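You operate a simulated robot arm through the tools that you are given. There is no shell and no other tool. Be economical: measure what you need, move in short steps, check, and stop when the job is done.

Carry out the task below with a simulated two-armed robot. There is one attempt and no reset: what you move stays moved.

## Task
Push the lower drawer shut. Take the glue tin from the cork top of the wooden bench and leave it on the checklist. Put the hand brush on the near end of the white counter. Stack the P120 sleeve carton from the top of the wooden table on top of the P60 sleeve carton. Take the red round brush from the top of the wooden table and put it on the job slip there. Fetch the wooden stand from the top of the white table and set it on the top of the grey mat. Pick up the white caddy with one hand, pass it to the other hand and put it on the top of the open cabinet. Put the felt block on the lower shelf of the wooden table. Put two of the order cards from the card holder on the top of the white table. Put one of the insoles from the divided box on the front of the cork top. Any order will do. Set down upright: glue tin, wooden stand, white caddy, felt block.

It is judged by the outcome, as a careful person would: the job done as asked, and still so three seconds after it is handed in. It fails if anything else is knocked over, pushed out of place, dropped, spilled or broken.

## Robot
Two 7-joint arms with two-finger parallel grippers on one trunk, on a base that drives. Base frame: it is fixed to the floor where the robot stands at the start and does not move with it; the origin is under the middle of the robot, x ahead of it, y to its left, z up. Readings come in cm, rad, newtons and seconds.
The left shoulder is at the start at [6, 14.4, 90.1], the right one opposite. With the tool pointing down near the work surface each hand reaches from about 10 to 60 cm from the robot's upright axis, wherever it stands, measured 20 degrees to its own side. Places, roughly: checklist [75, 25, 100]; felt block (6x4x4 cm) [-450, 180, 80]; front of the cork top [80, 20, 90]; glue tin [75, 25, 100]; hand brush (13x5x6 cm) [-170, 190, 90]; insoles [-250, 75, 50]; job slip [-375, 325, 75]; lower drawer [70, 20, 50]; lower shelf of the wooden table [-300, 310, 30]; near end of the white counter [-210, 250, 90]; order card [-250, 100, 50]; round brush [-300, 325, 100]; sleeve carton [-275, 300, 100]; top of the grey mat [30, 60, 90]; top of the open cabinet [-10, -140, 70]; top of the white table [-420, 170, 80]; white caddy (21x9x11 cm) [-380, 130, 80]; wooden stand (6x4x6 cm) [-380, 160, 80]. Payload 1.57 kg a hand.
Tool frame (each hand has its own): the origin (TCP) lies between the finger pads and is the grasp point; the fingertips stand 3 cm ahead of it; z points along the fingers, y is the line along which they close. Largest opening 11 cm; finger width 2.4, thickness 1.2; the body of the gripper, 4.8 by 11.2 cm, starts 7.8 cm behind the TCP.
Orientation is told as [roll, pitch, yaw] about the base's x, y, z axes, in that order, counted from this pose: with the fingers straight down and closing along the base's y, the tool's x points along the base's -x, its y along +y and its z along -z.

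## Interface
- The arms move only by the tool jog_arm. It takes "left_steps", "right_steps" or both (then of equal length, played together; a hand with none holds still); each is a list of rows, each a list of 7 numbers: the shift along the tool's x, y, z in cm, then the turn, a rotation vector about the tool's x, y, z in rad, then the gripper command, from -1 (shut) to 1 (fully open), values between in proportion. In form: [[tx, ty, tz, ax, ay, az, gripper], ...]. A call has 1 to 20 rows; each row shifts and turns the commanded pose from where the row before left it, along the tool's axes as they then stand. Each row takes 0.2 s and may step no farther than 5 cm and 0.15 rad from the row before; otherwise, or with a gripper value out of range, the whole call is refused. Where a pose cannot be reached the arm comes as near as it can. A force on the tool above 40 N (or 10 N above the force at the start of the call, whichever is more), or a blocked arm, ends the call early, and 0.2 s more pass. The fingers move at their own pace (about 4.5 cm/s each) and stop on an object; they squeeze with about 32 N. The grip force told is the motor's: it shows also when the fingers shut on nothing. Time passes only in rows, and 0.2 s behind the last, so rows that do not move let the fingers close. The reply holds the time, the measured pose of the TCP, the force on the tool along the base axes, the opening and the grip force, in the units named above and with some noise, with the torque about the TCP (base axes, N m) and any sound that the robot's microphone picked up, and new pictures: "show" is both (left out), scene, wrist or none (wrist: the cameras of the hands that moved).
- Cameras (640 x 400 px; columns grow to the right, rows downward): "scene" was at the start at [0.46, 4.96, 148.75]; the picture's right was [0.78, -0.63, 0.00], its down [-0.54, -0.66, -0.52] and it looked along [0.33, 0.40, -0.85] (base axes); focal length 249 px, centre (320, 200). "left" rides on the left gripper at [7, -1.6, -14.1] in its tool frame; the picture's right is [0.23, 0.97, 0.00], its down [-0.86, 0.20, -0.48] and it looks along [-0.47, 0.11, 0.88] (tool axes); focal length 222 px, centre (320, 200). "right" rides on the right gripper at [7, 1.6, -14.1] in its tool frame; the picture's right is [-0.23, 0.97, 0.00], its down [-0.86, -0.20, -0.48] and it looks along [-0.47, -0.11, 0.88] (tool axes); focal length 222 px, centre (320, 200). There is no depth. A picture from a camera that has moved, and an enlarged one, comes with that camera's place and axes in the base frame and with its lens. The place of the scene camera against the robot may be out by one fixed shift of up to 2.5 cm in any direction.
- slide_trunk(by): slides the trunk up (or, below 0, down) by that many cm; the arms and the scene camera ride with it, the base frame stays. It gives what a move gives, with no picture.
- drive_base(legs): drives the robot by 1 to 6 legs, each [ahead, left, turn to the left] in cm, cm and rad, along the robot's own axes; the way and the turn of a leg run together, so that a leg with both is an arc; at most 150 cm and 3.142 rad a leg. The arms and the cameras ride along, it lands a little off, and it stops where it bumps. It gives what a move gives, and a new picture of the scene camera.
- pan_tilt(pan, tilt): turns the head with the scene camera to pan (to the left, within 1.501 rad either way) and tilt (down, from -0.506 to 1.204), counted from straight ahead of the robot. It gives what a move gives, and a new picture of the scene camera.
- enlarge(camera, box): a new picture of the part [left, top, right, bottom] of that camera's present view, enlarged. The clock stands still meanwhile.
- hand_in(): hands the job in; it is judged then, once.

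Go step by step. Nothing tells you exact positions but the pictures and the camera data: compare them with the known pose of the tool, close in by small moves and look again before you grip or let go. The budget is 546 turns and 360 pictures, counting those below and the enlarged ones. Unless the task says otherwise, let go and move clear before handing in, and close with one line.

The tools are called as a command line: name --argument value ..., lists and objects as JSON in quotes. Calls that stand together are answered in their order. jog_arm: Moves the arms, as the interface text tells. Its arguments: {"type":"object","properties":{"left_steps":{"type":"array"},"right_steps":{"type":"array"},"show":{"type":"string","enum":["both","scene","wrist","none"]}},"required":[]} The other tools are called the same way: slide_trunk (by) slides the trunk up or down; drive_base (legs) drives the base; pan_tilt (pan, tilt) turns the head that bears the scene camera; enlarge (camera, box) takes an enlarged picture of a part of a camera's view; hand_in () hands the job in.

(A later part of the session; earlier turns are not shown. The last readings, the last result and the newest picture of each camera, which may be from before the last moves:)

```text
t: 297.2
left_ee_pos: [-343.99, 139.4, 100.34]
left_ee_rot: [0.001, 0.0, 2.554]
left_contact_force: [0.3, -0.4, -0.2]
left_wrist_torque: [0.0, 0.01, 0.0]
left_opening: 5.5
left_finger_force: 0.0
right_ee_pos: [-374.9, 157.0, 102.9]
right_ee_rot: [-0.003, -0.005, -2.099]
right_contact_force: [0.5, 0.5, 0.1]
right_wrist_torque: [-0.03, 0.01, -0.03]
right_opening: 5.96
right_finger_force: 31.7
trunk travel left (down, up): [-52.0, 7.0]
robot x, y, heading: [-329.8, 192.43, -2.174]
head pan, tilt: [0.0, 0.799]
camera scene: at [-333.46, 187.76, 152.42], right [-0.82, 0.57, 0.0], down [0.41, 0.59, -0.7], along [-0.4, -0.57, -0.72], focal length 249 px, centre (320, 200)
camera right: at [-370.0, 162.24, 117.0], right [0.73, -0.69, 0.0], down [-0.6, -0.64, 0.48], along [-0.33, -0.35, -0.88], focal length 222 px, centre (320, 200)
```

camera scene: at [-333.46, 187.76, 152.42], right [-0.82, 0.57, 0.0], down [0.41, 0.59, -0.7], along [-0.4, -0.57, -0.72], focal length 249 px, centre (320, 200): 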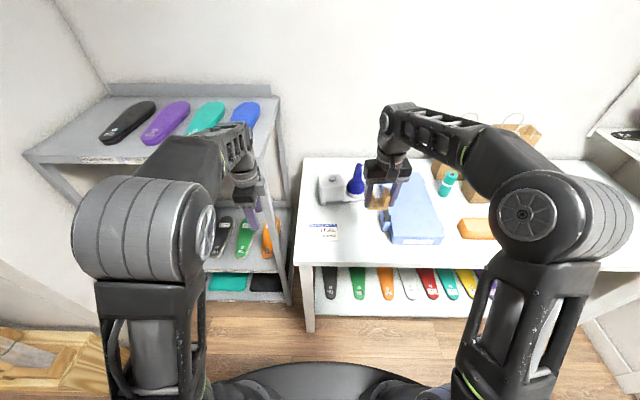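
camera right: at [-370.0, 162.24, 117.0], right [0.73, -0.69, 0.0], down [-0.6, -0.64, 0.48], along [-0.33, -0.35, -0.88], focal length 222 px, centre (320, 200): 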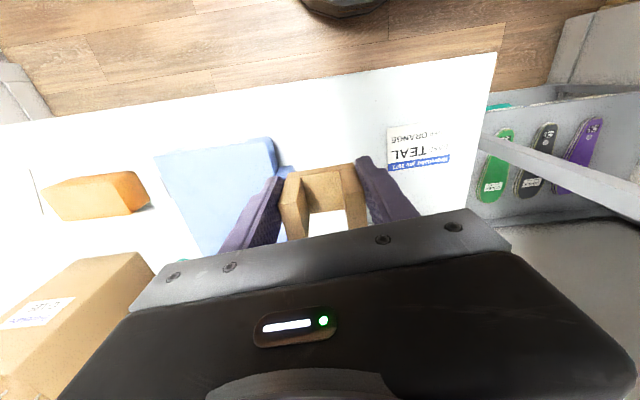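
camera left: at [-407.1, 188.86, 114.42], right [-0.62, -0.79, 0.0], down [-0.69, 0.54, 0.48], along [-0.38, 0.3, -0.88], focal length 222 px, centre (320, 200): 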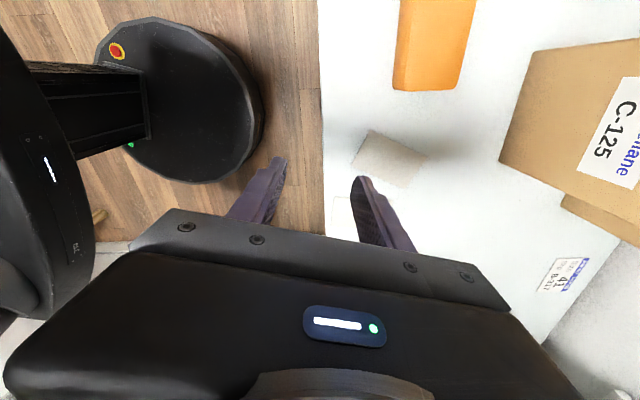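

The stand is held. While here I look at the caddy for later.

enlarge --camera "scene" --box '[290, 140, 410, 260]'

jog_arm --right_steps '[[4, 0, 0, 0, 0, 0, -1], [4, 0, 0, 0, 0, 0, -1], [4, 0, 0, 0, 0, 0, -1]]' --show "none"

```text
3.33 times, centred on (350, 200) of scene
camera zoom: at [-333.46, 187.76, 152.42], right [-0.82, 0.57, 0.0], down [0.41, 0.59, -0.7], along [-0.4, -0.57, -0.72], focal length 831 px, centre (220, 200)
```

zoom: 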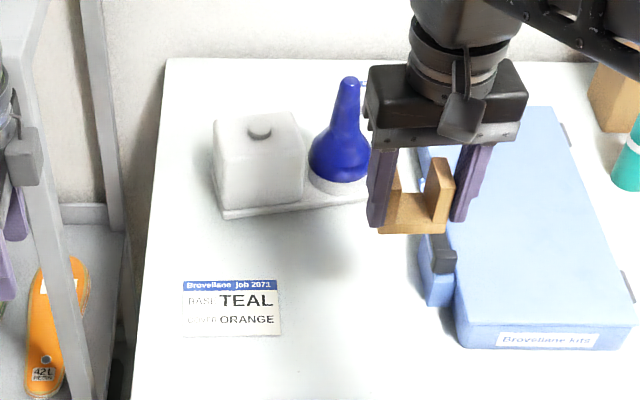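

```text
t: 298.0
left_ee_pos: [-344.0, 139.64, 100.26]
left_ee_rot: [0.002, -0.001, 2.555]
left_contact_force: [0.2, 0.1, 0.1]
left_wrist_torque: [-0.05, -0.04, 0.01]
left_opening: 5.5
left_finger_force: 0.0
right_ee_pos: [-368.84, 167.46, 102.65]
right_ee_rot: [-0.003, -0.007, -2.097]
right_contact_force: [0.7, 0.8, -1.1]
right_wrist_torque: [-0.02, 0.0, 0.02]
right_opening: 5.95
right_finger_force: 32.1
trunk travel left (down, up): [-52.0, 7.0]
robot x, y, heading: [-329.54, 192.02, -2.175]
head pan, tilt: [0.0, 0.799]
```

I draw both hands in, back away and strafe toward the insole box.

jog_arm --left_steps '[[0, -4, 0, 0, 0, 0, 0], [0, -4, 0, 0, 0, 0, 0], [0, -4, 0, 0, 0, 0, 0], [0, -3, 0, 0, 0, 0, 0]]' --right_steps '[[3, 0, 0, 0, 0, 0, -1], [3, 0, 0, 0, 0, 0, -1], [0, 0, 0, 0, 0, 0, -1], [0, 0, 0, 0, 0, 0, -1]]' --show "none"

drive_base --legs '[[-25, 0, -0.04], [0, 122, 0]]'

pan_tilt --pan 0.2 --tilt 0.9

```text
t: 299.0
left_ee_pos: [-335.8, 151.91, 100.3]
left_ee_rot: [0.0, -0.002, 2.556]
left_contact_force: [0.6, -0.1, -0.2]
left_wrist_torque: [-0.01, 0.01, -0.01]
left_opening: 5.52
left_finger_force: 0.0
right_ee_pos: [-365.95, 172.37, 102.78]
right_ee_rot: [-0.004, -0.005, -2.098]
right_contact_force: [0.5, -1.1, -0.7]
right_wrist_torque: [-0.02, -0.03, 0.01]
right_opening: 5.98
right_finger_force: 31.9
trunk travel left (down, up): [-52.0, 7.0]
robot x, y, heading: [-329.63, 192.13, -2.177]
head pan, tilt: [0.0, 0.799]
```

```text
t: 306.6
left_ee_pos: [-225.69, 98.51, 100.24]
left_ee_rot: [0.004, 0.001, 2.509]
left_contact_force: [0.9, 0.8, 0.2]
left_wrist_torque: [0.0, 0.04, 0.0]
left_opening: 5.5
left_finger_force: 0.0
right_ee_pos: [-254.95, 120.43, 102.64]
right_ee_rot: [-0.003, -0.006, -2.146]
right_contact_force: [-0.5, -0.6, -0.5]
right_wrist_torque: [0.03, -0.02, -0.02]
right_opening: 5.92
right_finger_force: 31.7
trunk travel left (down, up): [-52.0, 7.0]
robot x, y, heading: [-218.01, 138.62, -2.224]
head pan, tilt: [0.0, 0.799]
camera scene: at [-221.65, 134.26, 152.42], right [-0.79, 0.61, 0.0], down [0.44, 0.57, -0.7], along [-0.42, -0.55, -0.72], focal length 249 px, centre (320, 200)
```

scene: 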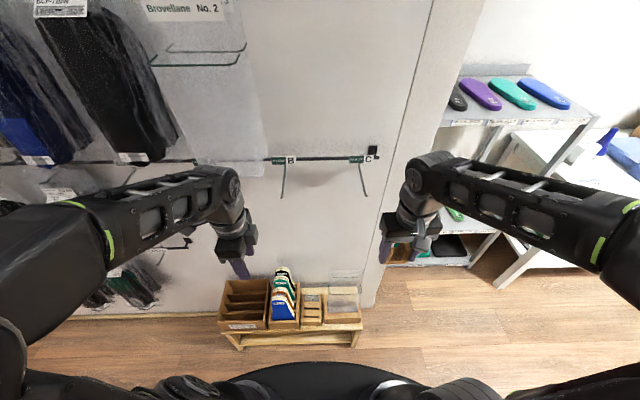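

```text
t: 307.4
left_ee_pos: [-225.68, 98.49, 100.3]
left_ee_rot: [0.002, 0.0, 2.51]
left_contact_force: [-0.3, 0.3, 0.1]
left_wrist_torque: [0.0, -0.02, -0.02]
left_opening: 5.51
left_finger_force: 0.0
right_ee_pos: [-255.02, 120.49, 102.72]
right_ee_rot: [-0.005, -0.004, -2.144]
right_contact_force: [0.3, 0.3, -0.2]
right_wrist_torque: [0.0, 0.03, 0.0]
right_opening: 5.94
right_finger_force: 32.2
trunk travel left (down, up): [-52.0, 7.0]
robot x, y, heading: [-217.73, 138.74, -2.223]
head pan, tilt: [0.201, 0.901]
camera scene: at [-220.09, 133.9, 151.63], right [-0.9, 0.44, 0.0], down [0.34, 0.7, -0.62], along [-0.27, -0.56, -0.78], focal length 249 px, centre (320, 200)
```

scene: 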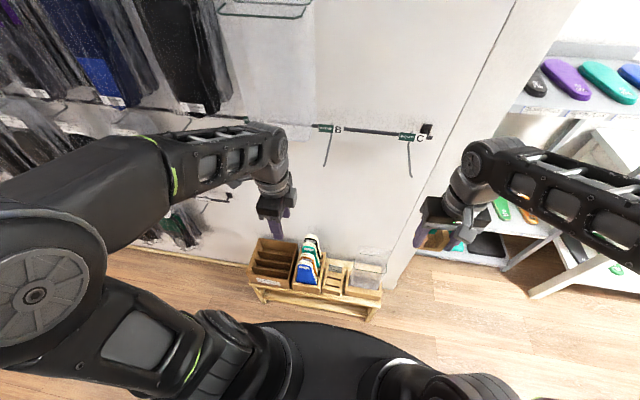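

slide_trunk --by -30

enlarge --camera "left" --box '[0, 0, 640, 400]'

```text
t: 310.4
left_ee_pos: [-225.71, 98.53, 70.34]
left_ee_rot: [0.003, 0.0, 2.51]
left_contact_force: [0.0, 0.5, -0.5]
left_wrist_torque: [-0.02, 0.01, 0.01]
left_opening: 5.49
left_finger_force: 0.0
right_ee_pos: [-254.78, 120.51, 72.61]
right_ee_rot: [-0.003, -0.005, -2.145]
right_contact_force: [-0.5, -0.3, -0.6]
right_wrist_torque: [0.01, 0.02, 0.01]
right_opening: 5.93
right_finger_force: 31.8
trunk travel left (down, up): [-22.0, 37.0]
robot x, y, heading: [-217.53, 138.63, -2.221]
head pan, tilt: [0.201, 0.901]
```

```text
1.00 times, centred on (320, 200) of left
camera zoom: at [-219.19, 95.7, 84.42], right [-0.39, -0.92, 0.0], down [-0.81, 0.34, 0.48], along [-0.44, 0.19, -0.88], focal length 222 px, centre (320, 200)
```

zoom: 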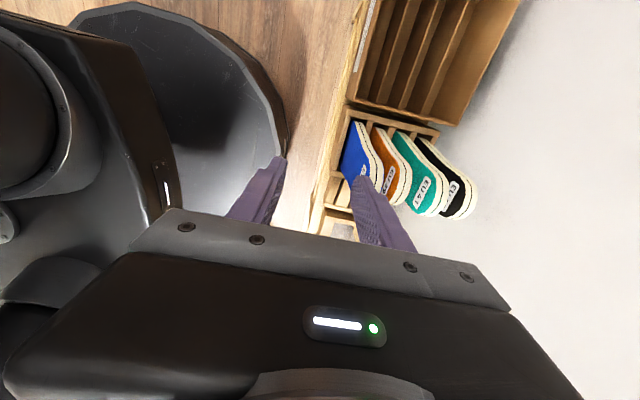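

jog_arm --left_steps '[[0, 3, 0, 0, 0, 0, 0.1], [-0.4, 3, 0, 0, 0, 0, 0.1]]' --show "none"

enlarge --camera "left" --box '[160, 60, 480, 260]'

```text
t: 310.9
left_ee_pos: [-229.65, 93.89, 70.33]
left_ee_rot: [0.003, 0.002, 2.51]
left_contact_force: [1.0, 0.3, 0.0]
left_wrist_torque: [0.0, 0.05, -0.03]
left_opening: 6.05
left_finger_force: 0.1
right_ee_pos: [-254.88, 120.49, 72.72]
right_ee_rot: [-0.004, -0.007, -2.144]
right_contact_force: [0.1, -0.8, 0.3]
right_wrist_torque: [-0.03, 0.0, -0.04]
right_opening: 5.93
right_finger_force: 31.9
trunk travel left (down, up): [-22.0, 37.0]
robot x, y, heading: [-217.61, 138.49, -2.229]
head pan, tilt: [0.201, 0.901]
```

```text
2.00 times, centred on (320, 160) of left
camera zoom: at [-223.01, 91.13, 84.49], right [-0.39, -0.92, 0.0], down [-0.81, 0.35, 0.48], along [-0.44, 0.19, -0.88], focal length 444 px, centre (320, 280)
```

zoom: 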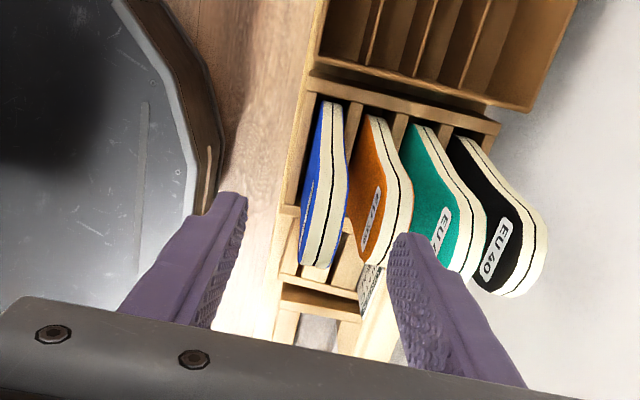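

The blue (front) insole is under the hand. I narrow the fingers, centre, and descend on it.

jog_arm --left_steps '[[-1, 0.4, 0, 0, 0, 0, -0.45], [0, 0, 4, 0, 0, 0, -0.45], [0, 0, 3, 0, 0, 0, -0.45]]' --show "none"

enlarge --camera "left" --box '[160, 60, 480, 260]'

```text
t: 311.8
left_ee_pos: [-230.62, 94.24, 63.17]
left_ee_rot: [0.002, -0.001, 2.509]
left_contact_force: [0.8, 0.3, -1.1]
left_wrist_torque: [0.01, 0.01, 0.03]
left_opening: 3.04
left_finger_force: 0.0
right_ee_pos: [-254.98, 120.44, 72.63]
right_ee_rot: [-0.003, -0.004, -2.144]
right_contact_force: [0.4, 0.9, -0.4]
right_wrist_torque: [-0.01, 0.02, 0.02]
right_opening: 5.94
right_finger_force: 32.0
trunk travel left (down, up): [-22.0, 37.0]
robot x, y, heading: [-217.78, 138.77, -2.224]
head pan, tilt: [0.201, 0.901]
```

```text
2.00 times, centred on (320, 160) of left
camera zoom: at [-224.1, 91.35, 77.37], right [-0.39, -0.92, 0.0], down [-0.81, 0.34, 0.48], along [-0.44, 0.19, -0.88], focal length 444 px, centre (320, 280)
```

zoom: 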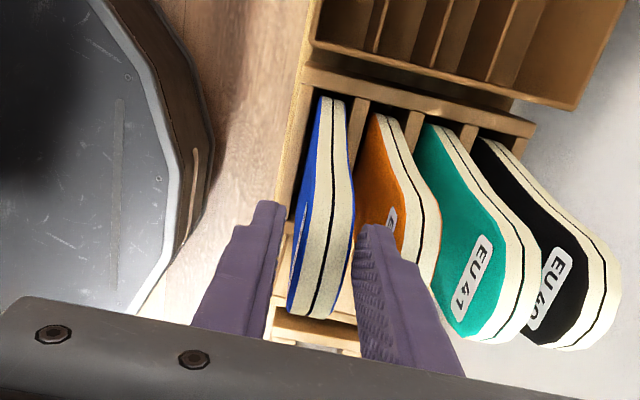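

jog_arm --left_steps '[[0, 0.15, 2.5, 0, 0, 0, -0.42], [0, 0, 2.5, 0, 0, 0, -0.42], [0, 0, 1, 0, 0, 0, -0.42], [0, 0, 0, 0, 0, 0, -1], [0, 0, 0, 0, 0, 0, -1], [0, 0, 0, 0, 0, 0, -1]]' --show "wrist"

```text
t: 313.1
left_ee_pos: [-230.74, 94.03, 57.18]
left_ee_rot: [0.003, 0.0, 2.508]
left_contact_force: [-0.1, -0.9, 0.4]
left_wrist_torque: [0.01, -0.01, 0.0]
left_opening: 1.96
left_finger_force: 32.3
right_ee_pos: [-254.95, 120.48, 72.66]
right_ee_rot: [-0.004, -0.005, -2.145]
right_contact_force: [-0.3, 0.1, -0.6]
right_wrist_torque: [0.03, -0.03, 0.03]
right_opening: 5.93
right_finger_force: 32.2
trunk travel left (down, up): [-22.0, 37.0]
robot x, y, heading: [-217.69, 138.67, -2.221]
head pan, tilt: [0.201, 0.901]
camera left: at [-224.22, 91.25, 71.35], right [-0.39, -0.92, 0.0], down [-0.81, 0.34, 0.48], along [-0.44, 0.19, -0.88], focal length 222 px, centre (320, 200)
```

left: 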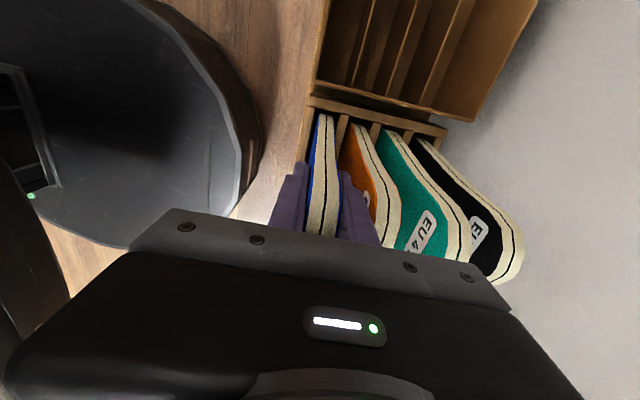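

Gripped. I lift with the trunk.

slide_trunk --by 30

pan_tilt --pan 0.2 --tilt 0.7

```text
t: 316.1
left_ee_pos: [-230.8, 94.15, 87.2]
left_ee_rot: [0.0, 0.0, 2.509]
left_contact_force: [-0.6, 0.7, -0.6]
left_wrist_torque: [-0.01, 0.04, 0.04]
left_opening: 2.0
left_finger_force: 32.3
right_ee_pos: [-254.97, 120.46, 102.78]
right_ee_rot: [-0.004, -0.005, -2.146]
right_contact_force: [0.0, 0.3, -0.4]
right_wrist_torque: [-0.01, -0.04, 0.0]
right_opening: 5.93
right_finger_force: 31.7
trunk travel left (down, up): [-52.0, 7.0]
robot x, y, heading: [-217.77, 138.86, -2.224]
head pan, tilt: [0.201, 0.901]
```

```text
t: 316.9
left_ee_pos: [-230.82, 93.95, 87.28]
left_ee_rot: [0.001, 0.002, 2.511]
left_contact_force: [-0.4, -0.7, 0.4]
left_wrist_torque: [-0.01, 0.03, -0.02]
left_opening: 1.99
left_finger_force: 31.6
right_ee_pos: [-254.94, 120.48, 102.55]
right_ee_rot: [-0.003, -0.004, -2.145]
right_contact_force: [0.2, -0.1, -0.4]
right_wrist_torque: [0.02, -0.02, 0.01]
right_opening: 5.94
right_finger_force: 31.9
trunk travel left (down, up): [-52.0, 7.0]
robot x, y, heading: [-218.17, 138.74, -2.22]
head pan, tilt: [0.201, 0.7]
camera scene: at [-220.5, 133.04, 153.24], right [-0.9, 0.44, 0.0], down [0.28, 0.58, -0.76], along [-0.33, -0.69, -0.64], focal length 249 px, centre (320, 200)
```

scene: 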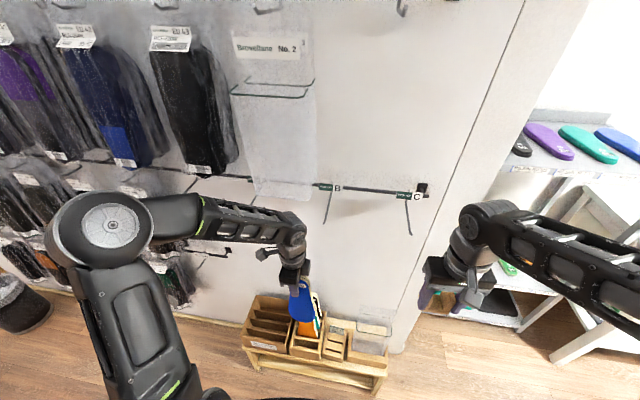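

The blue insole hangs clear. I back away, turn along the corridor and drive to the bench.

drive_base --legs '[[-14, 0, 0], [0, 0, 1.57]]'

drive_base --legs '[[120, 0, 0], [125, 0, 0]]'

```text
t: 322.0
left_ee_pos: [-164.69, 136.47, 87.18]
left_ee_rot: [0.003, 0.001, -2.213]
left_contact_force: [0.7, 0.1, -0.8]
left_wrist_torque: [0.03, 0.01, -0.01]
left_opening: 2.0
left_finger_force: 31.7
right_ee_pos: [-191.4, 112.57, 102.66]
right_ee_rot: [-0.003, -0.005, -0.586]
right_contact_force: [1.1, 0.7, -0.3]
right_wrist_torque: [0.01, 0.02, 0.0]
right_opening: 5.9
right_finger_force: 31.9
trunk travel left (down, up): [-52.0, 7.0]
robot x, y, heading: [-209.18, 149.99, -0.662]
head pan, tilt: [0.201, 0.7]
camera scene: at [-204.71, 147.63, 153.25], right [-0.45, -0.89, 0.0], down [-0.58, 0.29, -0.76], along [0.68, -0.34, -0.64], focal length 249 px, centre (320, 200)
```

scene: 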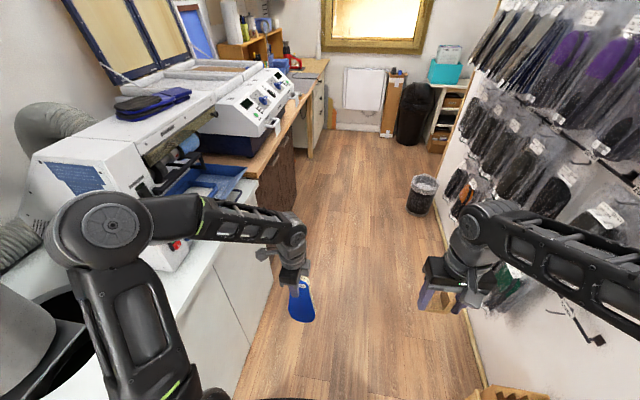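

```text
t: 334.0
left_ee_pos: [29.53, -12.72, 87.14]
left_ee_rot: [0.001, 0.0, -2.205]
left_contact_force: [-0.7, 0.1, -2.0]
left_wrist_torque: [0.0, -0.02, -0.02]
left_opening: 1.99
left_finger_force: 31.8
right_ee_pos: [3.04, -36.88, 102.67]
right_ee_rot: [-0.003, -0.005, -0.576]
right_contact_force: [-0.1, -0.4, -0.7]
right_wrist_torque: [0.02, 0.0, 0.0]
right_opening: 5.91
right_finger_force: 32.3
trunk travel left (down, up): [-52.0, 7.0]
robot x, y, heading: [-15.09, 0.65, -0.65]
head pan, tilt: [0.201, 0.7]
camera scene: at [-10.59, -1.84, 153.24], right [-0.44, -0.9, 0.0], down [-0.58, 0.28, -0.76], along [0.69, -0.34, -0.64], focal length 249 px, centre (320, 200)
```

scene: 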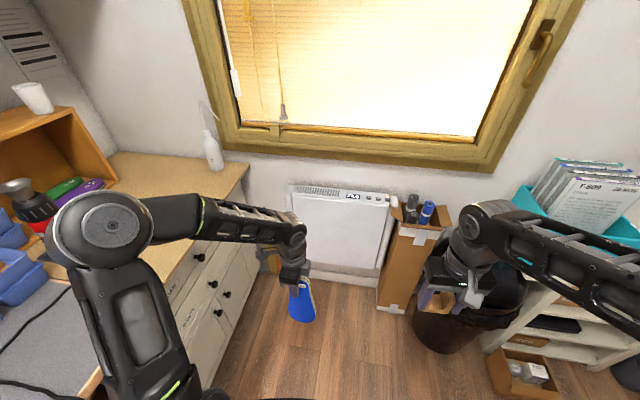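

Beside the bench now. I lift the left hand and pitch it forward so the insole lies level.

jog_arm --left_steps '[[0, 0, -4.5, 0, 0, 0, -1], [0, 0, -4.5, 0, 0, 0, -1], [0, 0, -4, 0, 0, 0, -1], [0, 0, 0, -0.143, 0, 0, -1], [0, 0, 0, -0.143, 0, 0, -1], [0, 0, 0, -0.143, 0, 0, -1], [0, 0, 0, -0.143, 0, 0, -1], [0, 0, 0, -0.143, 0, 0, -1], [0, 0, 0, -0.143, 0, 0, -1], [0, 0, 0, -0.143, 0, 0, -1], [0, 0, 0, -0.143, 0, 0, -1], [0, 0, 0, -0.143, 0, 0, -1]]'

```text
t: 336.6
left_ee_pos: [36.52, -20.95, 104.17]
left_ee_rot: [1.289, 0.0, -2.207]
left_contact_force: [0.5, -0.6, -0.3]
left_wrist_torque: [0.06, 0.04, 0.01]
left_opening: 1.97
left_finger_force: 32.1
left hand out of reach, approached as far as the arm can: row 8, 9, 10, 11, 12
right_ee_pos: [3.12, -36.76, 102.66]
right_ee_rot: [-0.003, -0.005, -0.574]
right_contact_force: [0.1, -0.1, 0.7]
right_wrist_torque: [0.01, 0.01, -0.02]
right_opening: 5.93
right_finger_force: 32.1
trunk travel left (down, up): [-52.0, 7.0]
robot x, y, heading: [-14.8, 0.35, -0.654]
head pan, tilt: [0.201, 0.7]
camera scene: at [-10.53, -1.86, 153.24], right [-0.44, -0.9, 0.0], down [-0.58, 0.28, -0.76], along [0.69, -0.34, -0.64], focal length 249 px, centre (320, 200)
camera left: at [29.33, -7.06, 106.56], right [0.35, 0.02, 0.93], down [-0.83, -0.45, 0.33], along [0.43, -0.89, -0.14], focal length 222 px, centre (320, 200)
```

scene: 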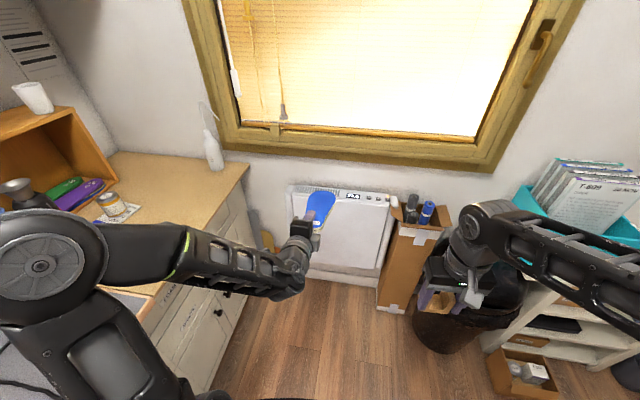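
left: 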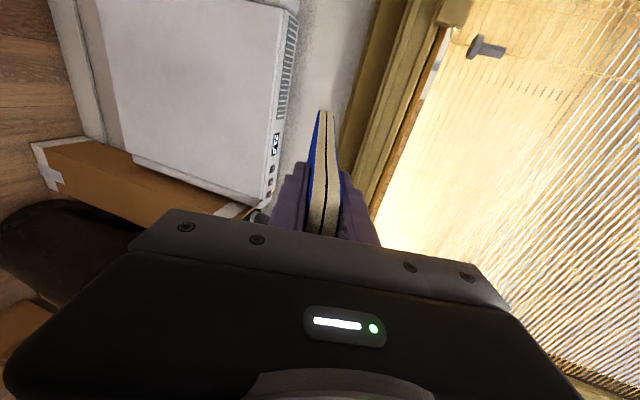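

drive_base --legs '[[-4, 15, 0]]'

jog_arm --left_steps '[[4, 0, 0, 0, 0, 0, -1], [4, 0, 0, 0, 0, 0, -1], [4, 0, 0, 0, 0, 0, -1], [4, 0, 0, 0, 0, 0, -1], [4, 0, 0, 0, 0, 0, -1]]'

```text
t: 338.0
left_ee_pos: [42.48, -6.48, 104.26]
left_ee_rot: [1.288, -0.001, -2.208]
left_contact_force: [0.3, -1.0, -1.0]
left_wrist_torque: [0.06, 0.07, -0.01]
left_opening: 1.96
left_finger_force: 31.9
right_ee_pos: [9.0, -22.41, 102.58]
right_ee_rot: [-0.004, -0.005, -0.578]
right_contact_force: [0.1, 0.2, -0.5]
right_wrist_torque: [-0.05, 0.01, -0.02]
right_opening: 5.94
right_finger_force: 32.5
trunk travel left (down, up): [-52.0, 7.0]
robot x, y, heading: [-8.71, 14.67, -0.652]
head pan, tilt: [0.201, 0.7]
camera scene: at [-4.53, 12.65, 153.25], right [-0.44, -0.9, 0.0], down [-0.58, 0.28, -0.76], along [0.69, -0.34, -0.64], focal length 249 px, centre (320, 200)
```

scene: 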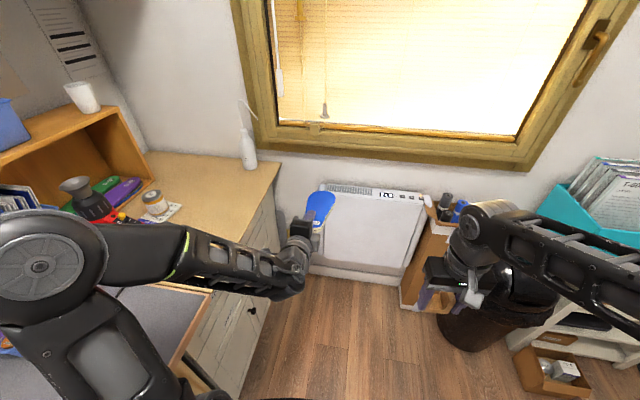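

```text
t: 339.2
left_ee_pos: [45.94, -3.18, 104.33]
left_ee_rot: [1.286, -0.001, -2.208]
left_contact_force: [0.7, 0.4, -0.4]
left_wrist_torque: [0.03, 0.02, 0.02]
left_opening: 1.99
left_finger_force: 31.8
left hand out of reach, approached as far as the arm can: row 1, 2, 3, 4, 5
right_ee_pos: [9.05, -22.46, 102.65]
right_ee_rot: [-0.003, -0.006, -0.577]
right_contact_force: [0.7, 0.4, -0.9]
right_wrist_torque: [0.01, 0.02, 0.03]
right_opening: 5.92
right_finger_force: 32.4
trunk travel left (down, up): [-52.0, 7.0]
robot x, y, heading: [-8.76, 14.92, -0.658]
head pan, tilt: [0.201, 0.7]
camera scene: at [-4.59, 12.52, 153.25], right [-0.44, -0.9, 0.0], down [-0.58, 0.28, -0.76], along [0.69, -0.34, -0.64], focal length 249 px, centre (320, 200)
camera left: at [38.85, 10.76, 106.7], right [0.35, 0.02, 0.93], down [-0.83, -0.45, 0.33], along [0.43, -0.89, -0.14], focal length 222 px, centre (320, 200)
```

scene: 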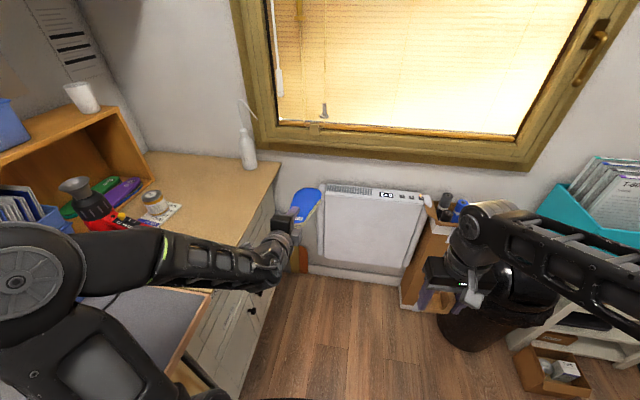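
left: 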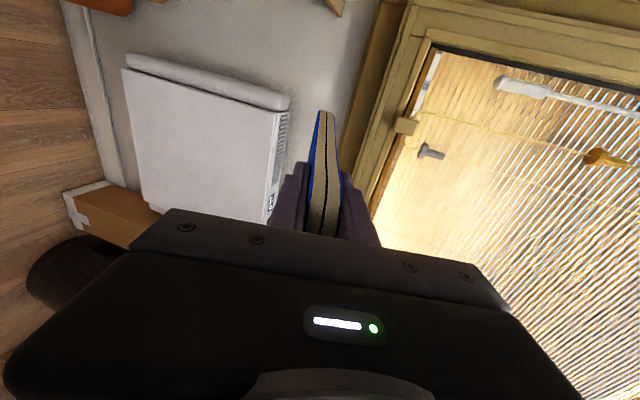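

The left arm cannot reach sideways like that. I move away from the bench, turn to face it, and will swing the hand inward instead.

drive_base --legs '[[0, -26, 0], [0, 0, 1.57], [0, -50, 0]]'

pan_tilt --pan 0.0 --tilt 0.75

```text
t: 347.4
left_ee_pos: [32.87, 18.72, 104.24]
left_ee_rot: [1.287, 0.0, -0.64]
left_contact_force: [-0.3, 0.3, -1.4]
left_wrist_torque: [-0.06, 0.04, -0.03]
left_opening: 1.97
left_finger_force: 32.1
right_ee_pos: [52.17, -18.27, 102.75]
right_ee_rot: [-0.004, -0.006, 0.989]
right_contact_force: [0.2, -0.3, -0.6]
right_wrist_torque: [0.0, 0.04, 0.01]
right_opening: 5.89
right_finger_force: 32.0
trunk travel left (down, up): [-52.0, 7.0]
robot x, y, heading: [14.98, -36.57, 0.908]
head pan, tilt: [0.201, 0.7]
camera scene: at [15.97, -31.35, 153.25], right [0.9, -0.44, 0.0], down [-0.29, -0.58, -0.76], along [0.34, 0.69, -0.64], focal length 249 px, centre (320, 200)
```

scene: 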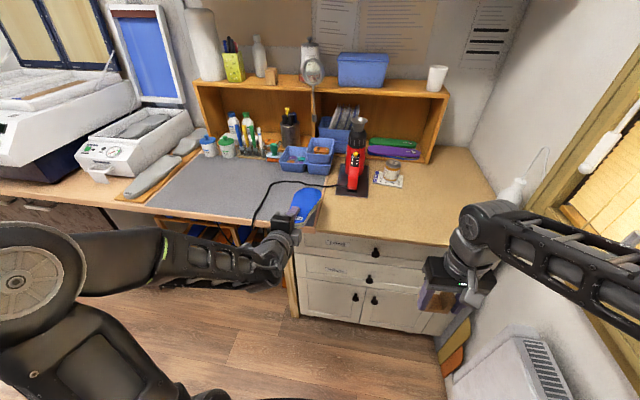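

```text
t: 348.2
left_ee_pos: [32.92, 18.85, 104.28]
left_ee_rot: [1.287, 0.002, -0.638]
left_contact_force: [0.3, 1.0, -0.4]
left_wrist_torque: [-0.07, 0.06, 0.02]
left_opening: 1.97
left_finger_force: 32.0
right_ee_pos: [52.23, -18.32, 102.65]
right_ee_rot: [-0.004, -0.005, 0.989]
right_contact_force: [-0.2, -0.3, 0.3]
right_wrist_torque: [-0.02, -0.01, 0.0]
right_opening: 5.89
right_finger_force: 31.9
trunk travel left (down, up): [-52.0, 7.0]
robot x, y, heading: [14.8, -35.86, 0.908]
head pan, tilt: [0.0, 0.75]
camera scene: at [17.22, -32.36, 152.82], right [0.79, -0.61, 0.0], down [-0.42, -0.54, -0.73], along [0.45, 0.58, -0.68], focal length 249 px, centre (320, 200)
```

scene: 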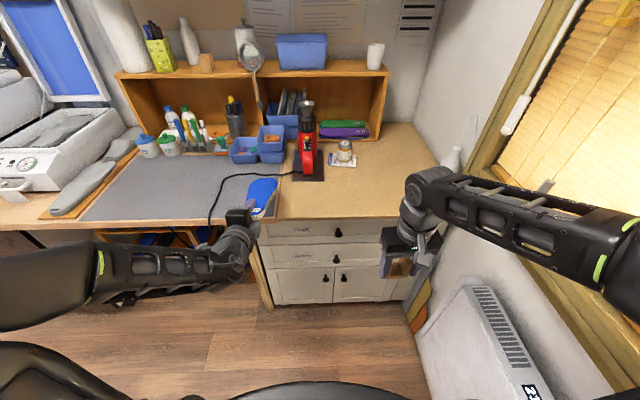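

All earlier work looks intact. I swing the left hand inward so the insole points along the bench edge.

jog_arm --left_steps '[[0, 0, 0, 0, -0.137, 0.04, -1], [0, 0, 0, 0, -0.137, 0.04, -1], [0, 0, 0, 0, -0.137, 0.04, -1], [0, 0, 0, 0, -0.137, 0.04, -1], [0, 0, 0, 0, -0.137, 0.04, -1], [0, 0, 0, 0, -0.137, 0.04, -1], [0, 0, 0, 0, -0.137, 0.04, -1], [0, 0, 0, 0, -0.137, 0.04, -1]]'

```text
t: 350.0
left_ee_pos: [32.93, 18.69, 104.42]
left_ee_rot: [1.286, -0.002, -0.64]
left_contact_force: [-0.3, 0.3, -0.8]
left_wrist_torque: [-0.03, 0.02, 0.01]
left_opening: 1.99
left_finger_force: 31.4
left hand out of reach, approached as far as the arm can: row 1, 2, 3, 4, 5, 6, 7, 8
right_ee_pos: [52.16, -18.33, 102.69]
right_ee_rot: [-0.004, -0.009, 0.989]
right_contact_force: [-0.6, 0.0, 0.1]
right_wrist_torque: [0.04, 0.01, -0.02]
right_opening: 5.93
right_finger_force: 31.5
trunk travel left (down, up): [-52.0, 7.0]
robot x, y, heading: [14.64, -36.44, 0.907]
head pan, tilt: [0.0, 0.75]
camera scene: at [17.22, -32.37, 152.82], right [0.79, -0.61, 0.0], down [-0.42, -0.54, -0.73], along [0.45, 0.58, -0.68], focal length 249 px, centre (320, 200)
camera left: at [18.89, 11.6, 106.7], right [-0.02, 0.35, 0.93], down [0.45, -0.83, 0.33], along [0.9, 0.42, -0.14], focal length 222 px, centre (320, 200)
```

scene: 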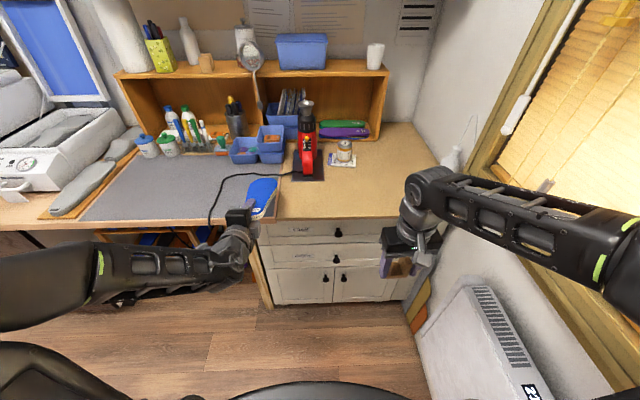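
left: 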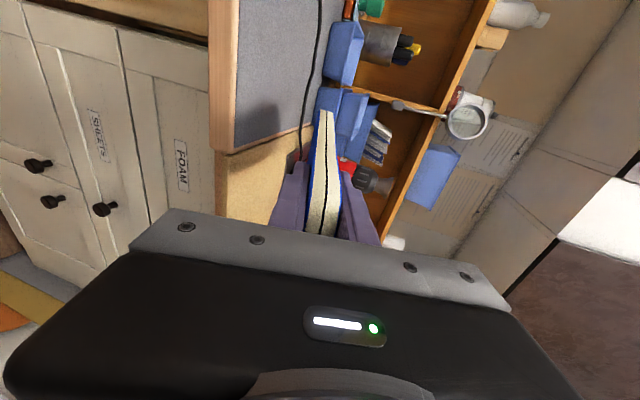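

The wrist is at its limit, so I turn the base instead: stand about where I started, heading along the room's x axis, so the insole lies diagonally along the front.

drive_base --legs '[[0, 28, 0], [0, 0, -0.957]]'

```text
t: 354.4
left_ee_pos: [48.02, -2.1, 104.25]
left_ee_rot: [1.287, -0.001, -1.592]
left_contact_force: [0.7, -0.8, -1.3]
left_wrist_torque: [0.02, 0.06, 0.01]
left_opening: 1.99
left_finger_force: 31.8
right_ee_pos: [29.12, -39.2, 102.72]
right_ee_rot: [-0.003, -0.005, 0.041]
right_contact_force: [0.3, 0.0, -0.8]
right_wrist_torque: [-0.01, -0.01, 0.03]
right_opening: 5.92
right_finger_force: 32.1
trunk travel left (down, up): [-52.0, 7.0]
robot x, y, heading: [-7.39, -19.43, -0.041]
head pan, tilt: [0.0, 0.75]
camera scene: at [-2.67, -19.77, 152.82], right [-0.04, -1.0, 0.0], down [-0.68, 0.03, -0.73], along [0.73, -0.03, -0.68], focal length 249 px, centre (320, 200)
```

scene: 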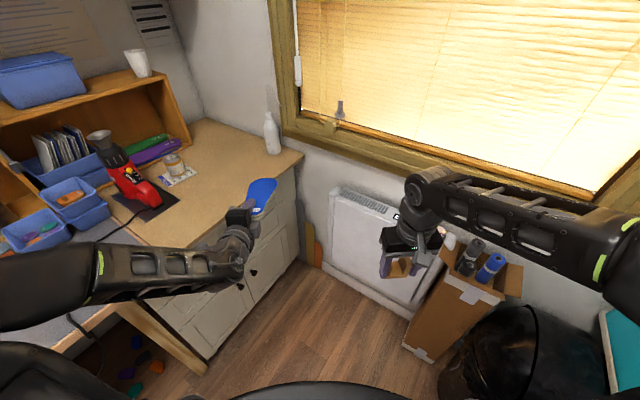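

drive_base --legs '[[7, 21, 0]]'

enlarge --camera "left" --box '[0, 0, 640, 400]'

```text
t: 356.0
left_ee_pos: [55.99, 18.52, 104.15]
left_ee_rot: [1.288, 0.0, -1.591]
left_contact_force: [0.4, -0.2, -1.5]
left_wrist_torque: [0.0, 0.07, 0.01]
left_opening: 1.97
left_finger_force: 32.4
right_ee_pos: [37.05, -18.63, 102.7]
right_ee_rot: [-0.005, -0.005, 0.038]
right_contact_force: [0.0, -0.3, -0.6]
right_wrist_torque: [-0.03, 0.05, 0.01]
right_opening: 5.92
right_finger_force: 32.4
trunk travel left (down, up): [-52.0, 7.0]
robot x, y, heading: [0.65, 1.11, -0.042]
head pan, tilt: [0.0, 0.75]
camera scene: at [5.26, 0.86, 152.82], right [-0.04, -1.0, 0.0], down [-0.68, 0.03, -0.73], along [0.73, -0.03, -0.68], focal length 249 px, centre (320, 200)
```

scene: 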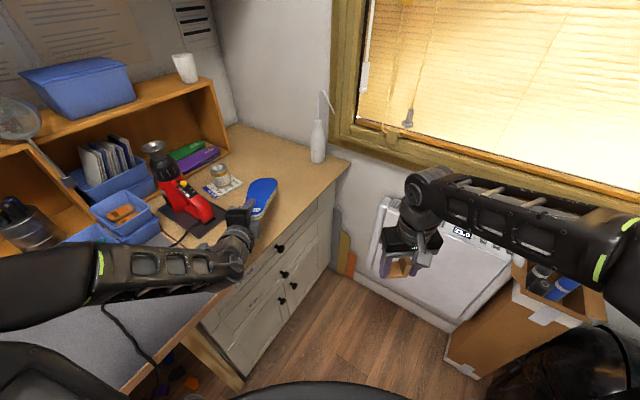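

```text
1.00 times, centred on (320, 200) of left
camera zoom: at [42.14, 25.73, 106.66], right [0.28, 0.22, 0.93], down [-0.42, -0.85, 0.33], along [0.86, -0.48, -0.14], focal length 222 px, centre (320, 200)
```

zoom: 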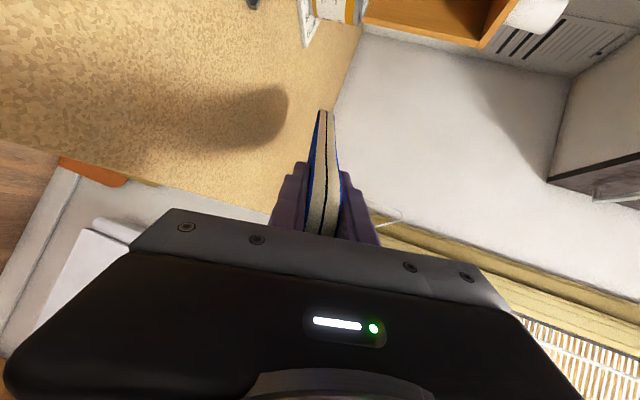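

jog_arm --left_steps '[[0, -2.88, 0.84, 0, 0, 0, -1], [0, -2.88, 0.84, 0, 0, 0, -1], [0, -1.44, 0.42, 0, 0, 0, -1], [0, -0.96, 0.28, 0, 0, 0, -1], [0, -0.48, 0.14, 0, 0, 0, -1], [0, -0.48, 0.14, 0, 0, 0, -1], [0, -0.48, 0.14, 0, 0, 0, -1], [0, -0.48, 0.14, 0, 0, 0, -1]]'

```text
t: 357.8
left_ee_pos: [56.31, 18.37, 99.67]
left_ee_rot: [1.288, -0.001, -1.592]
left_contact_force: [-0.1, 0.8, -0.5]
left_wrist_torque: [0.0, 0.03, 0.01]
left_opening: 2.01
left_finger_force: 32.3
left hand out of reach, approached as far as the arm can: row 1, 2, 3, 4, 5, 6, 7, 8
right_ee_pos: [36.95, -18.71, 102.68]
right_ee_rot: [-0.005, -0.005, 0.038]
right_contact_force: [0.4, 0.9, -0.5]
right_wrist_torque: [0.01, 0.0, 0.01]
right_opening: 5.92
right_finger_force: 31.4
trunk travel left (down, up): [-52.0, 7.0]
robot x, y, heading: [0.81, 1.44, -0.045]
head pan, tilt: [0.0, 0.75]
camera scene: at [5.21, 0.73, 152.82], right [-0.04, -1.0, 0.0], down [-0.68, 0.03, -0.73], along [0.73, -0.03, -0.68], focal length 249 px, centre (320, 200)
camera left: at [42.44, 25.64, 102.08], right [0.28, 0.22, 0.93], down [-0.42, -0.85, 0.33], along [0.86, -0.48, -0.14], focal length 222 px, centre (320, 200)
```

scene: 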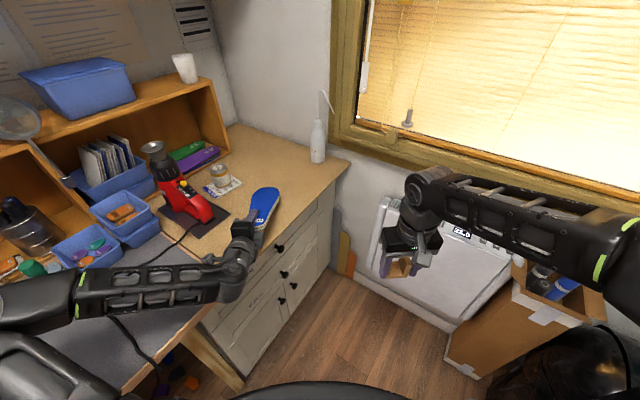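
left: 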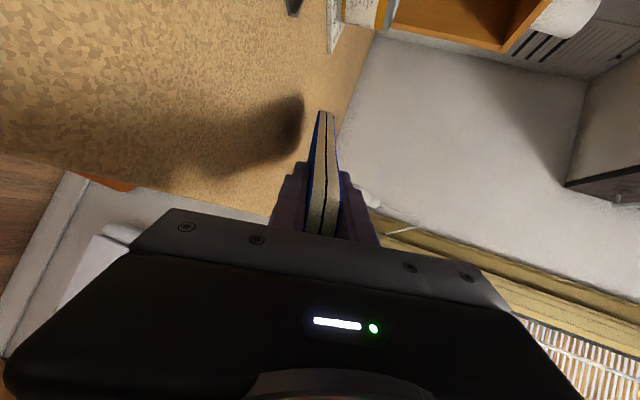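

The arm is at its limit there; I lower with the trunk in small slides.

slide_trunk --by -4.5

slide_trunk --by -0.8

enlarge --camera "left" --box '[0, 0, 640, 400]'

```text
t: 358.7
left_ee_pos: [56.21, 18.31, 95.53]
left_ee_rot: [1.294, 0.003, -1.592]
left_contact_force: [-12.8, 0.9, 16.8]
left_wrist_torque: [-0.07, -2.87, 0.12]
left_opening: 2.43
left_finger_force: 31.6
right_ee_pos: [36.79, -18.68, 98.24]
right_ee_rot: [-0.004, -0.006, 0.038]
right_contact_force: [-0.5, 0.4, -0.8]
right_wrist_torque: [-0.02, 0.02, 0.01]
right_opening: 5.9
right_finger_force: 31.3
trunk travel left (down, up): [-47.5, 11.5]
robot x, y, heading: [0.74, 0.93, -0.04]
head pan, tilt: [0.0, 0.75]
```

```text
t: 359.3
left_ee_pos: [56.12, 18.31, 94.49]
left_ee_rot: [1.29, 0.001, -1.593]
left_contact_force: [-11.6, 0.8, 14.5]
left_wrist_torque: [-0.08, -2.73, -0.12]
left_opening: 2.8
left_finger_force: 31.8
right_ee_pos: [36.84, -18.84, 97.45]
right_ee_rot: [-0.004, -0.007, 0.034]
right_contact_force: [-0.3, 0.7, -0.1]
right_wrist_torque: [0.02, -0.02, 0.01]
right_opening: 5.93
right_finger_force: 31.9
trunk travel left (down, up): [-46.7, 12.3]
robot x, y, heading: [0.55, 1.46, -0.042]
head pan, tilt: [0.0, 0.75]
```

```text
1.00 times, centred on (320, 200) of left
camera zoom: at [42.24, 25.58, 96.9], right [0.28, 0.22, 0.94], down [-0.42, -0.85, 0.32], along [0.86, -0.49, -0.14], focal length 222 px, centre (320, 200)
```

zoom: 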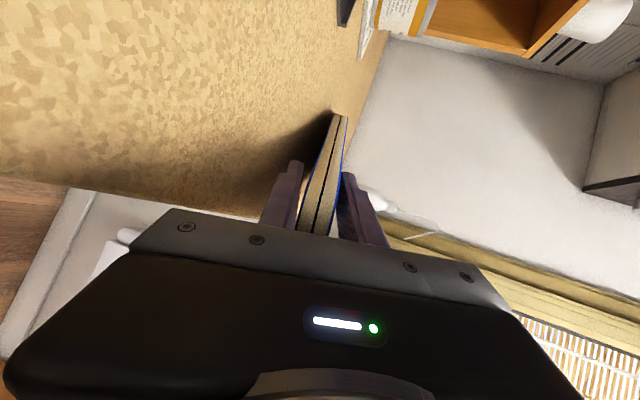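

The insole touches down, but its rear corner is close to the bench edge. I lift slightly, shift 5 cm inward and lower again.

slide_trunk --by 2.5

drive_base --legs '[[0, 5, 0]]'

slide_trunk --by -2.8

```text
t: 360.0
left_ee_pos: [56.32, 18.55, 96.83]
left_ee_rot: [1.288, -0.002, -1.589]
left_contact_force: [1.9, 0.1, 8.0]
left_wrist_torque: [-0.1, -1.77, 0.06]
left_opening: 2.01
left_finger_force: 31.5
right_ee_pos: [36.9, -18.7, 99.91]
right_ee_rot: [-0.004, -0.004, 0.039]
right_contact_force: [-0.1, -0.1, 0.5]
right_wrist_torque: [-0.02, 0.01, -0.04]
right_opening: 5.9
right_finger_force: 32.3
trunk travel left (down, up): [-49.2, 9.8]
robot x, y, heading: [0.96, 1.12, -0.047]
head pan, tilt: [0.0, 0.75]
```

```text
t: 360.9
left_ee_pos: [56.57, 23.69, 96.96]
left_ee_rot: [1.288, -0.001, -1.59]
left_contact_force: [-0.9, 0.5, 9.4]
left_wrist_torque: [0.01, -1.79, 0.13]
left_opening: 2.02
left_finger_force: 32.0
right_ee_pos: [37.19, -13.57, 99.95]
right_ee_rot: [-0.004, -0.005, 0.039]
right_contact_force: [0.4, 1.0, -0.2]
right_wrist_torque: [-0.05, -0.03, -0.03]
right_opening: 5.92
right_finger_force: 32.3
trunk travel left (down, up): [-49.2, 9.8]
robot x, y, heading: [0.93, 6.44, -0.039]
head pan, tilt: [0.0, 0.75]
camera scene: at [5.3, 5.87, 150.03], right [-0.04, -1.0, 0.0], down [-0.68, 0.03, -0.73], along [0.73, -0.03, -0.68], focal length 249 px, centre (320, 200)
```

scene: 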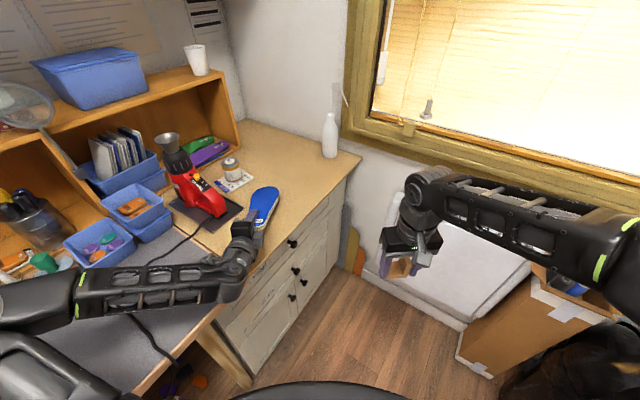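

```text
t: 361.6
left_ee_pos: [56.38, 23.52, 94.33]
left_ee_rot: [1.292, 0.002, -1.591]
left_contact_force: [-7.0, 0.8, 13.9]
left_wrist_torque: [-0.22, -2.78, -0.12]
left_opening: 2.89
left_finger_force: 31.7
right_ee_pos: [36.99, -13.66, 97.08]
right_ee_rot: [-0.003, -0.008, 0.038]
right_contact_force: [0.0, -0.6, -1.1]
right_wrist_torque: [0.01, 0.02, -0.02]
right_opening: 5.93
right_finger_force: 32.2
trunk travel left (down, up): [-46.4, 12.6]
robot x, y, heading: [0.82, 6.03, -0.045]
head pan, tilt: [0.0, 0.75]
```

jog_arm --left_steps '[[0, 0, 0, 0, 0, 0, -0.3], [0, 0, 0, 0, 0, 0, -0.3], [0, 0, 0, 0, 0, 0, -0.3]]' --show "none"

drive_base --legs '[[-12, 0, 0]]'

enlarge --camera "left" --box '[0, 0, 640, 400]'

```text
t: 362.4
left_ee_pos: [56.6, 23.55, 94.06]
left_ee_rot: [1.287, 0.0, -1.588]
left_contact_force: [0.7, -0.2, -1.3]
left_wrist_torque: [0.01, -0.01, 0.02]
left_opening: 3.86
left_finger_force: 0.0
right_ee_pos: [37.14, -13.6, 97.05]
right_ee_rot: [-0.003, -0.004, 0.039]
right_contact_force: [0.4, 0.2, -0.8]
right_wrist_torque: [0.0, 0.03, -0.02]
right_opening: 5.9
right_finger_force: 31.5
trunk travel left (down, up): [-46.4, 12.6]
robot x, y, heading: [0.92, 6.37, -0.042]
head pan, tilt: [0.0, 0.75]
```

```text
t: 363.7
left_ee_pos: [44.62, 24.03, 94.2]
left_ee_rot: [1.289, -0.001, -1.589]
left_contact_force: [1.0, 0.4, 0.1]
left_wrist_torque: [0.02, 0.03, -0.01]
left_opening: 3.85
left_finger_force: 0.0
right_ee_pos: [25.09, -13.05, 97.15]
right_ee_rot: [-0.003, -0.006, 0.04]
right_contact_force: [0.8, -0.4, 0.5]
right_wrist_torque: [0.01, -0.03, 0.02]
right_opening: 5.95
right_finger_force: 32.5
trunk travel left (down, up): [-46.4, 12.6]
robot x, y, heading: [-10.7, 7.06, -0.041]
head pan, tilt: [0.0, 0.75]
camera scene: at [-6.71, 6.25, 147.23], right [-0.04, -1.0, 0.0], down [-0.68, 0.03, -0.73], along [0.73, -0.03, -0.68], focal length 249 px, centre (320, 200)
```

scene: 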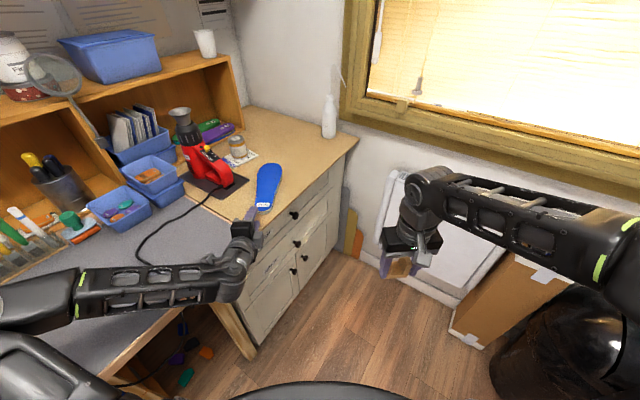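

```text
1.00 times, centred on (320, 200) of left
camera zoom: at [30.59, 31.21, 96.55], right [0.28, 0.22, 0.94], down [-0.42, -0.85, 0.32], along [0.86, -0.48, -0.14], focal length 222 px, centre (320, 200)
```

zoom: 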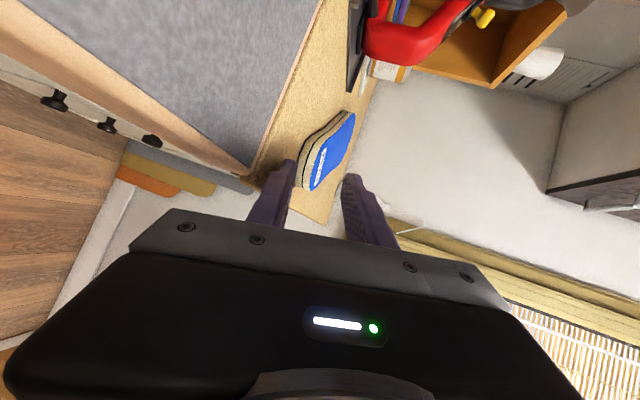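

The insole lies flat on the front of the cork. Now I raise, back off and fold the left hand down-pointing for the stand.

slide_trunk --by 10

drive_base --legs '[[-22, -10, 0]]'

jog_arm --left_steps '[[0, 0, 0, 0.143, 0, 0, 0], [0, 0, 0, 0.143, 0, 0, 0], [0, 0, 0, 0.143, 0, 0, 0], [0, 0, 0, 0.143, 0, 0, 0], [0, 0, 0, 0.143, 0, 0, 0], [0, 0, 0, 0.143, 0, 0, 0], [0, 0, 0, 0.143, 0, 0, 0], [0, 0, 0, 0.143, 0, 0, 0], [0, 0, 0, 0.143, 0, 0, 0], [0, -4, 0, 0, 0, 0, 0], [0, -4, 0, 0, 0, -0.143, 0], [0, 0, 0, 0, 0, -0.143, 0], [0, 0, 0, 0, 0, -0.143, 0], [0, 0, 0, 0, 0, -0.143, 0], [0, 0, 0, 0, 0, -0.143, 0], [0, 0, 0, 0, 0, -0.143, 0], [0, 0, 0, 0, 0, -0.143, 0], [0, 0, 0, 0, 0, -0.143, 0], [0, 0, 0, 0, 0, -0.143, 0], [0, 0, 0, 0, 0, -0.143, 0]]' --show "none"

```text
t: 365.0
left_ee_pos: [44.63, 24.02, 104.08]
left_ee_rot: [1.287, -0.001, -1.589]
left_contact_force: [-0.8, -1.1, -0.1]
left_wrist_torque: [-0.04, -0.05, -0.01]
left_opening: 3.82
left_finger_force: 0.1
right_ee_pos: [25.22, -13.15, 107.02]
right_ee_rot: [-0.005, -0.005, 0.038]
right_contact_force: [-0.3, 0.4, -0.8]
right_wrist_torque: [0.01, 0.0, 0.0]
right_opening: 5.91
right_finger_force: 31.8
trunk travel left (down, up): [-56.4, 2.6]
robot x, y, heading: [-10.8, 6.75, -0.037]
head pan, tilt: [0.0, 0.75]
```

```text
t: 366.8
left_ee_pos: [22.09, 14.89, 104.2]
left_ee_rot: [1.287, 0.002, -1.588]
left_contact_force: [-1.1, -0.3, -0.7]
left_wrist_torque: [-0.03, -0.02, 0.03]
left_opening: 3.84
left_finger_force: 0.1
right_ee_pos: [2.86, -22.39, 107.13]
right_ee_rot: [-0.004, -0.007, 0.037]
right_contact_force: [-0.3, 0.0, -0.1]
right_wrist_torque: [0.03, -0.03, -0.02]
right_opening: 5.92
right_finger_force: 31.8
trunk travel left (down, up): [-56.4, 2.6]
robot x, y, heading: [-33.22, -2.27, -0.045]
head pan, tilt: [0.0, 0.75]
camera scene: at [-29.09, -2.87, 157.23], right [-0.04, -1.0, 0.0], down [-0.68, 0.03, -0.73], along [0.73, -0.03, -0.68], focal length 249 px, centre (320, 200)
```

scene: 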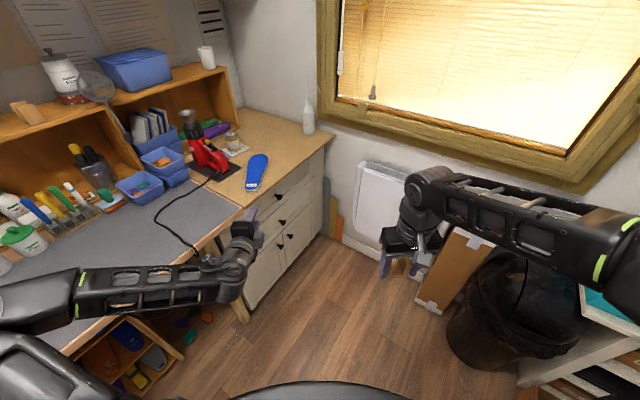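

```text
t: 371.0
left_ee_pos: [14.16, 15.13, 104.12]
left_ee_rot: [0.0, -0.001, -0.157]
left_contact_force: [-0.3, -0.8, -0.3]
left_wrist_torque: [-0.02, 0.03, 0.01]
left_opening: 5.53
left_finger_force: 0.1
right_ee_pos: [2.84, -22.26, 107.03]
right_ee_rot: [-0.004, -0.006, 0.039]
right_contact_force: [0.3, 0.5, -0.5]
right_wrist_torque: [0.02, 0.0, 0.0]
right_opening: 5.91
right_finger_force: 32.3
trunk travel left (down, up): [-56.4, 2.6]
robot x, y, heading: [-33.04, -2.09, -0.045]
head pan, tilt: [0.0, 0.75]
```

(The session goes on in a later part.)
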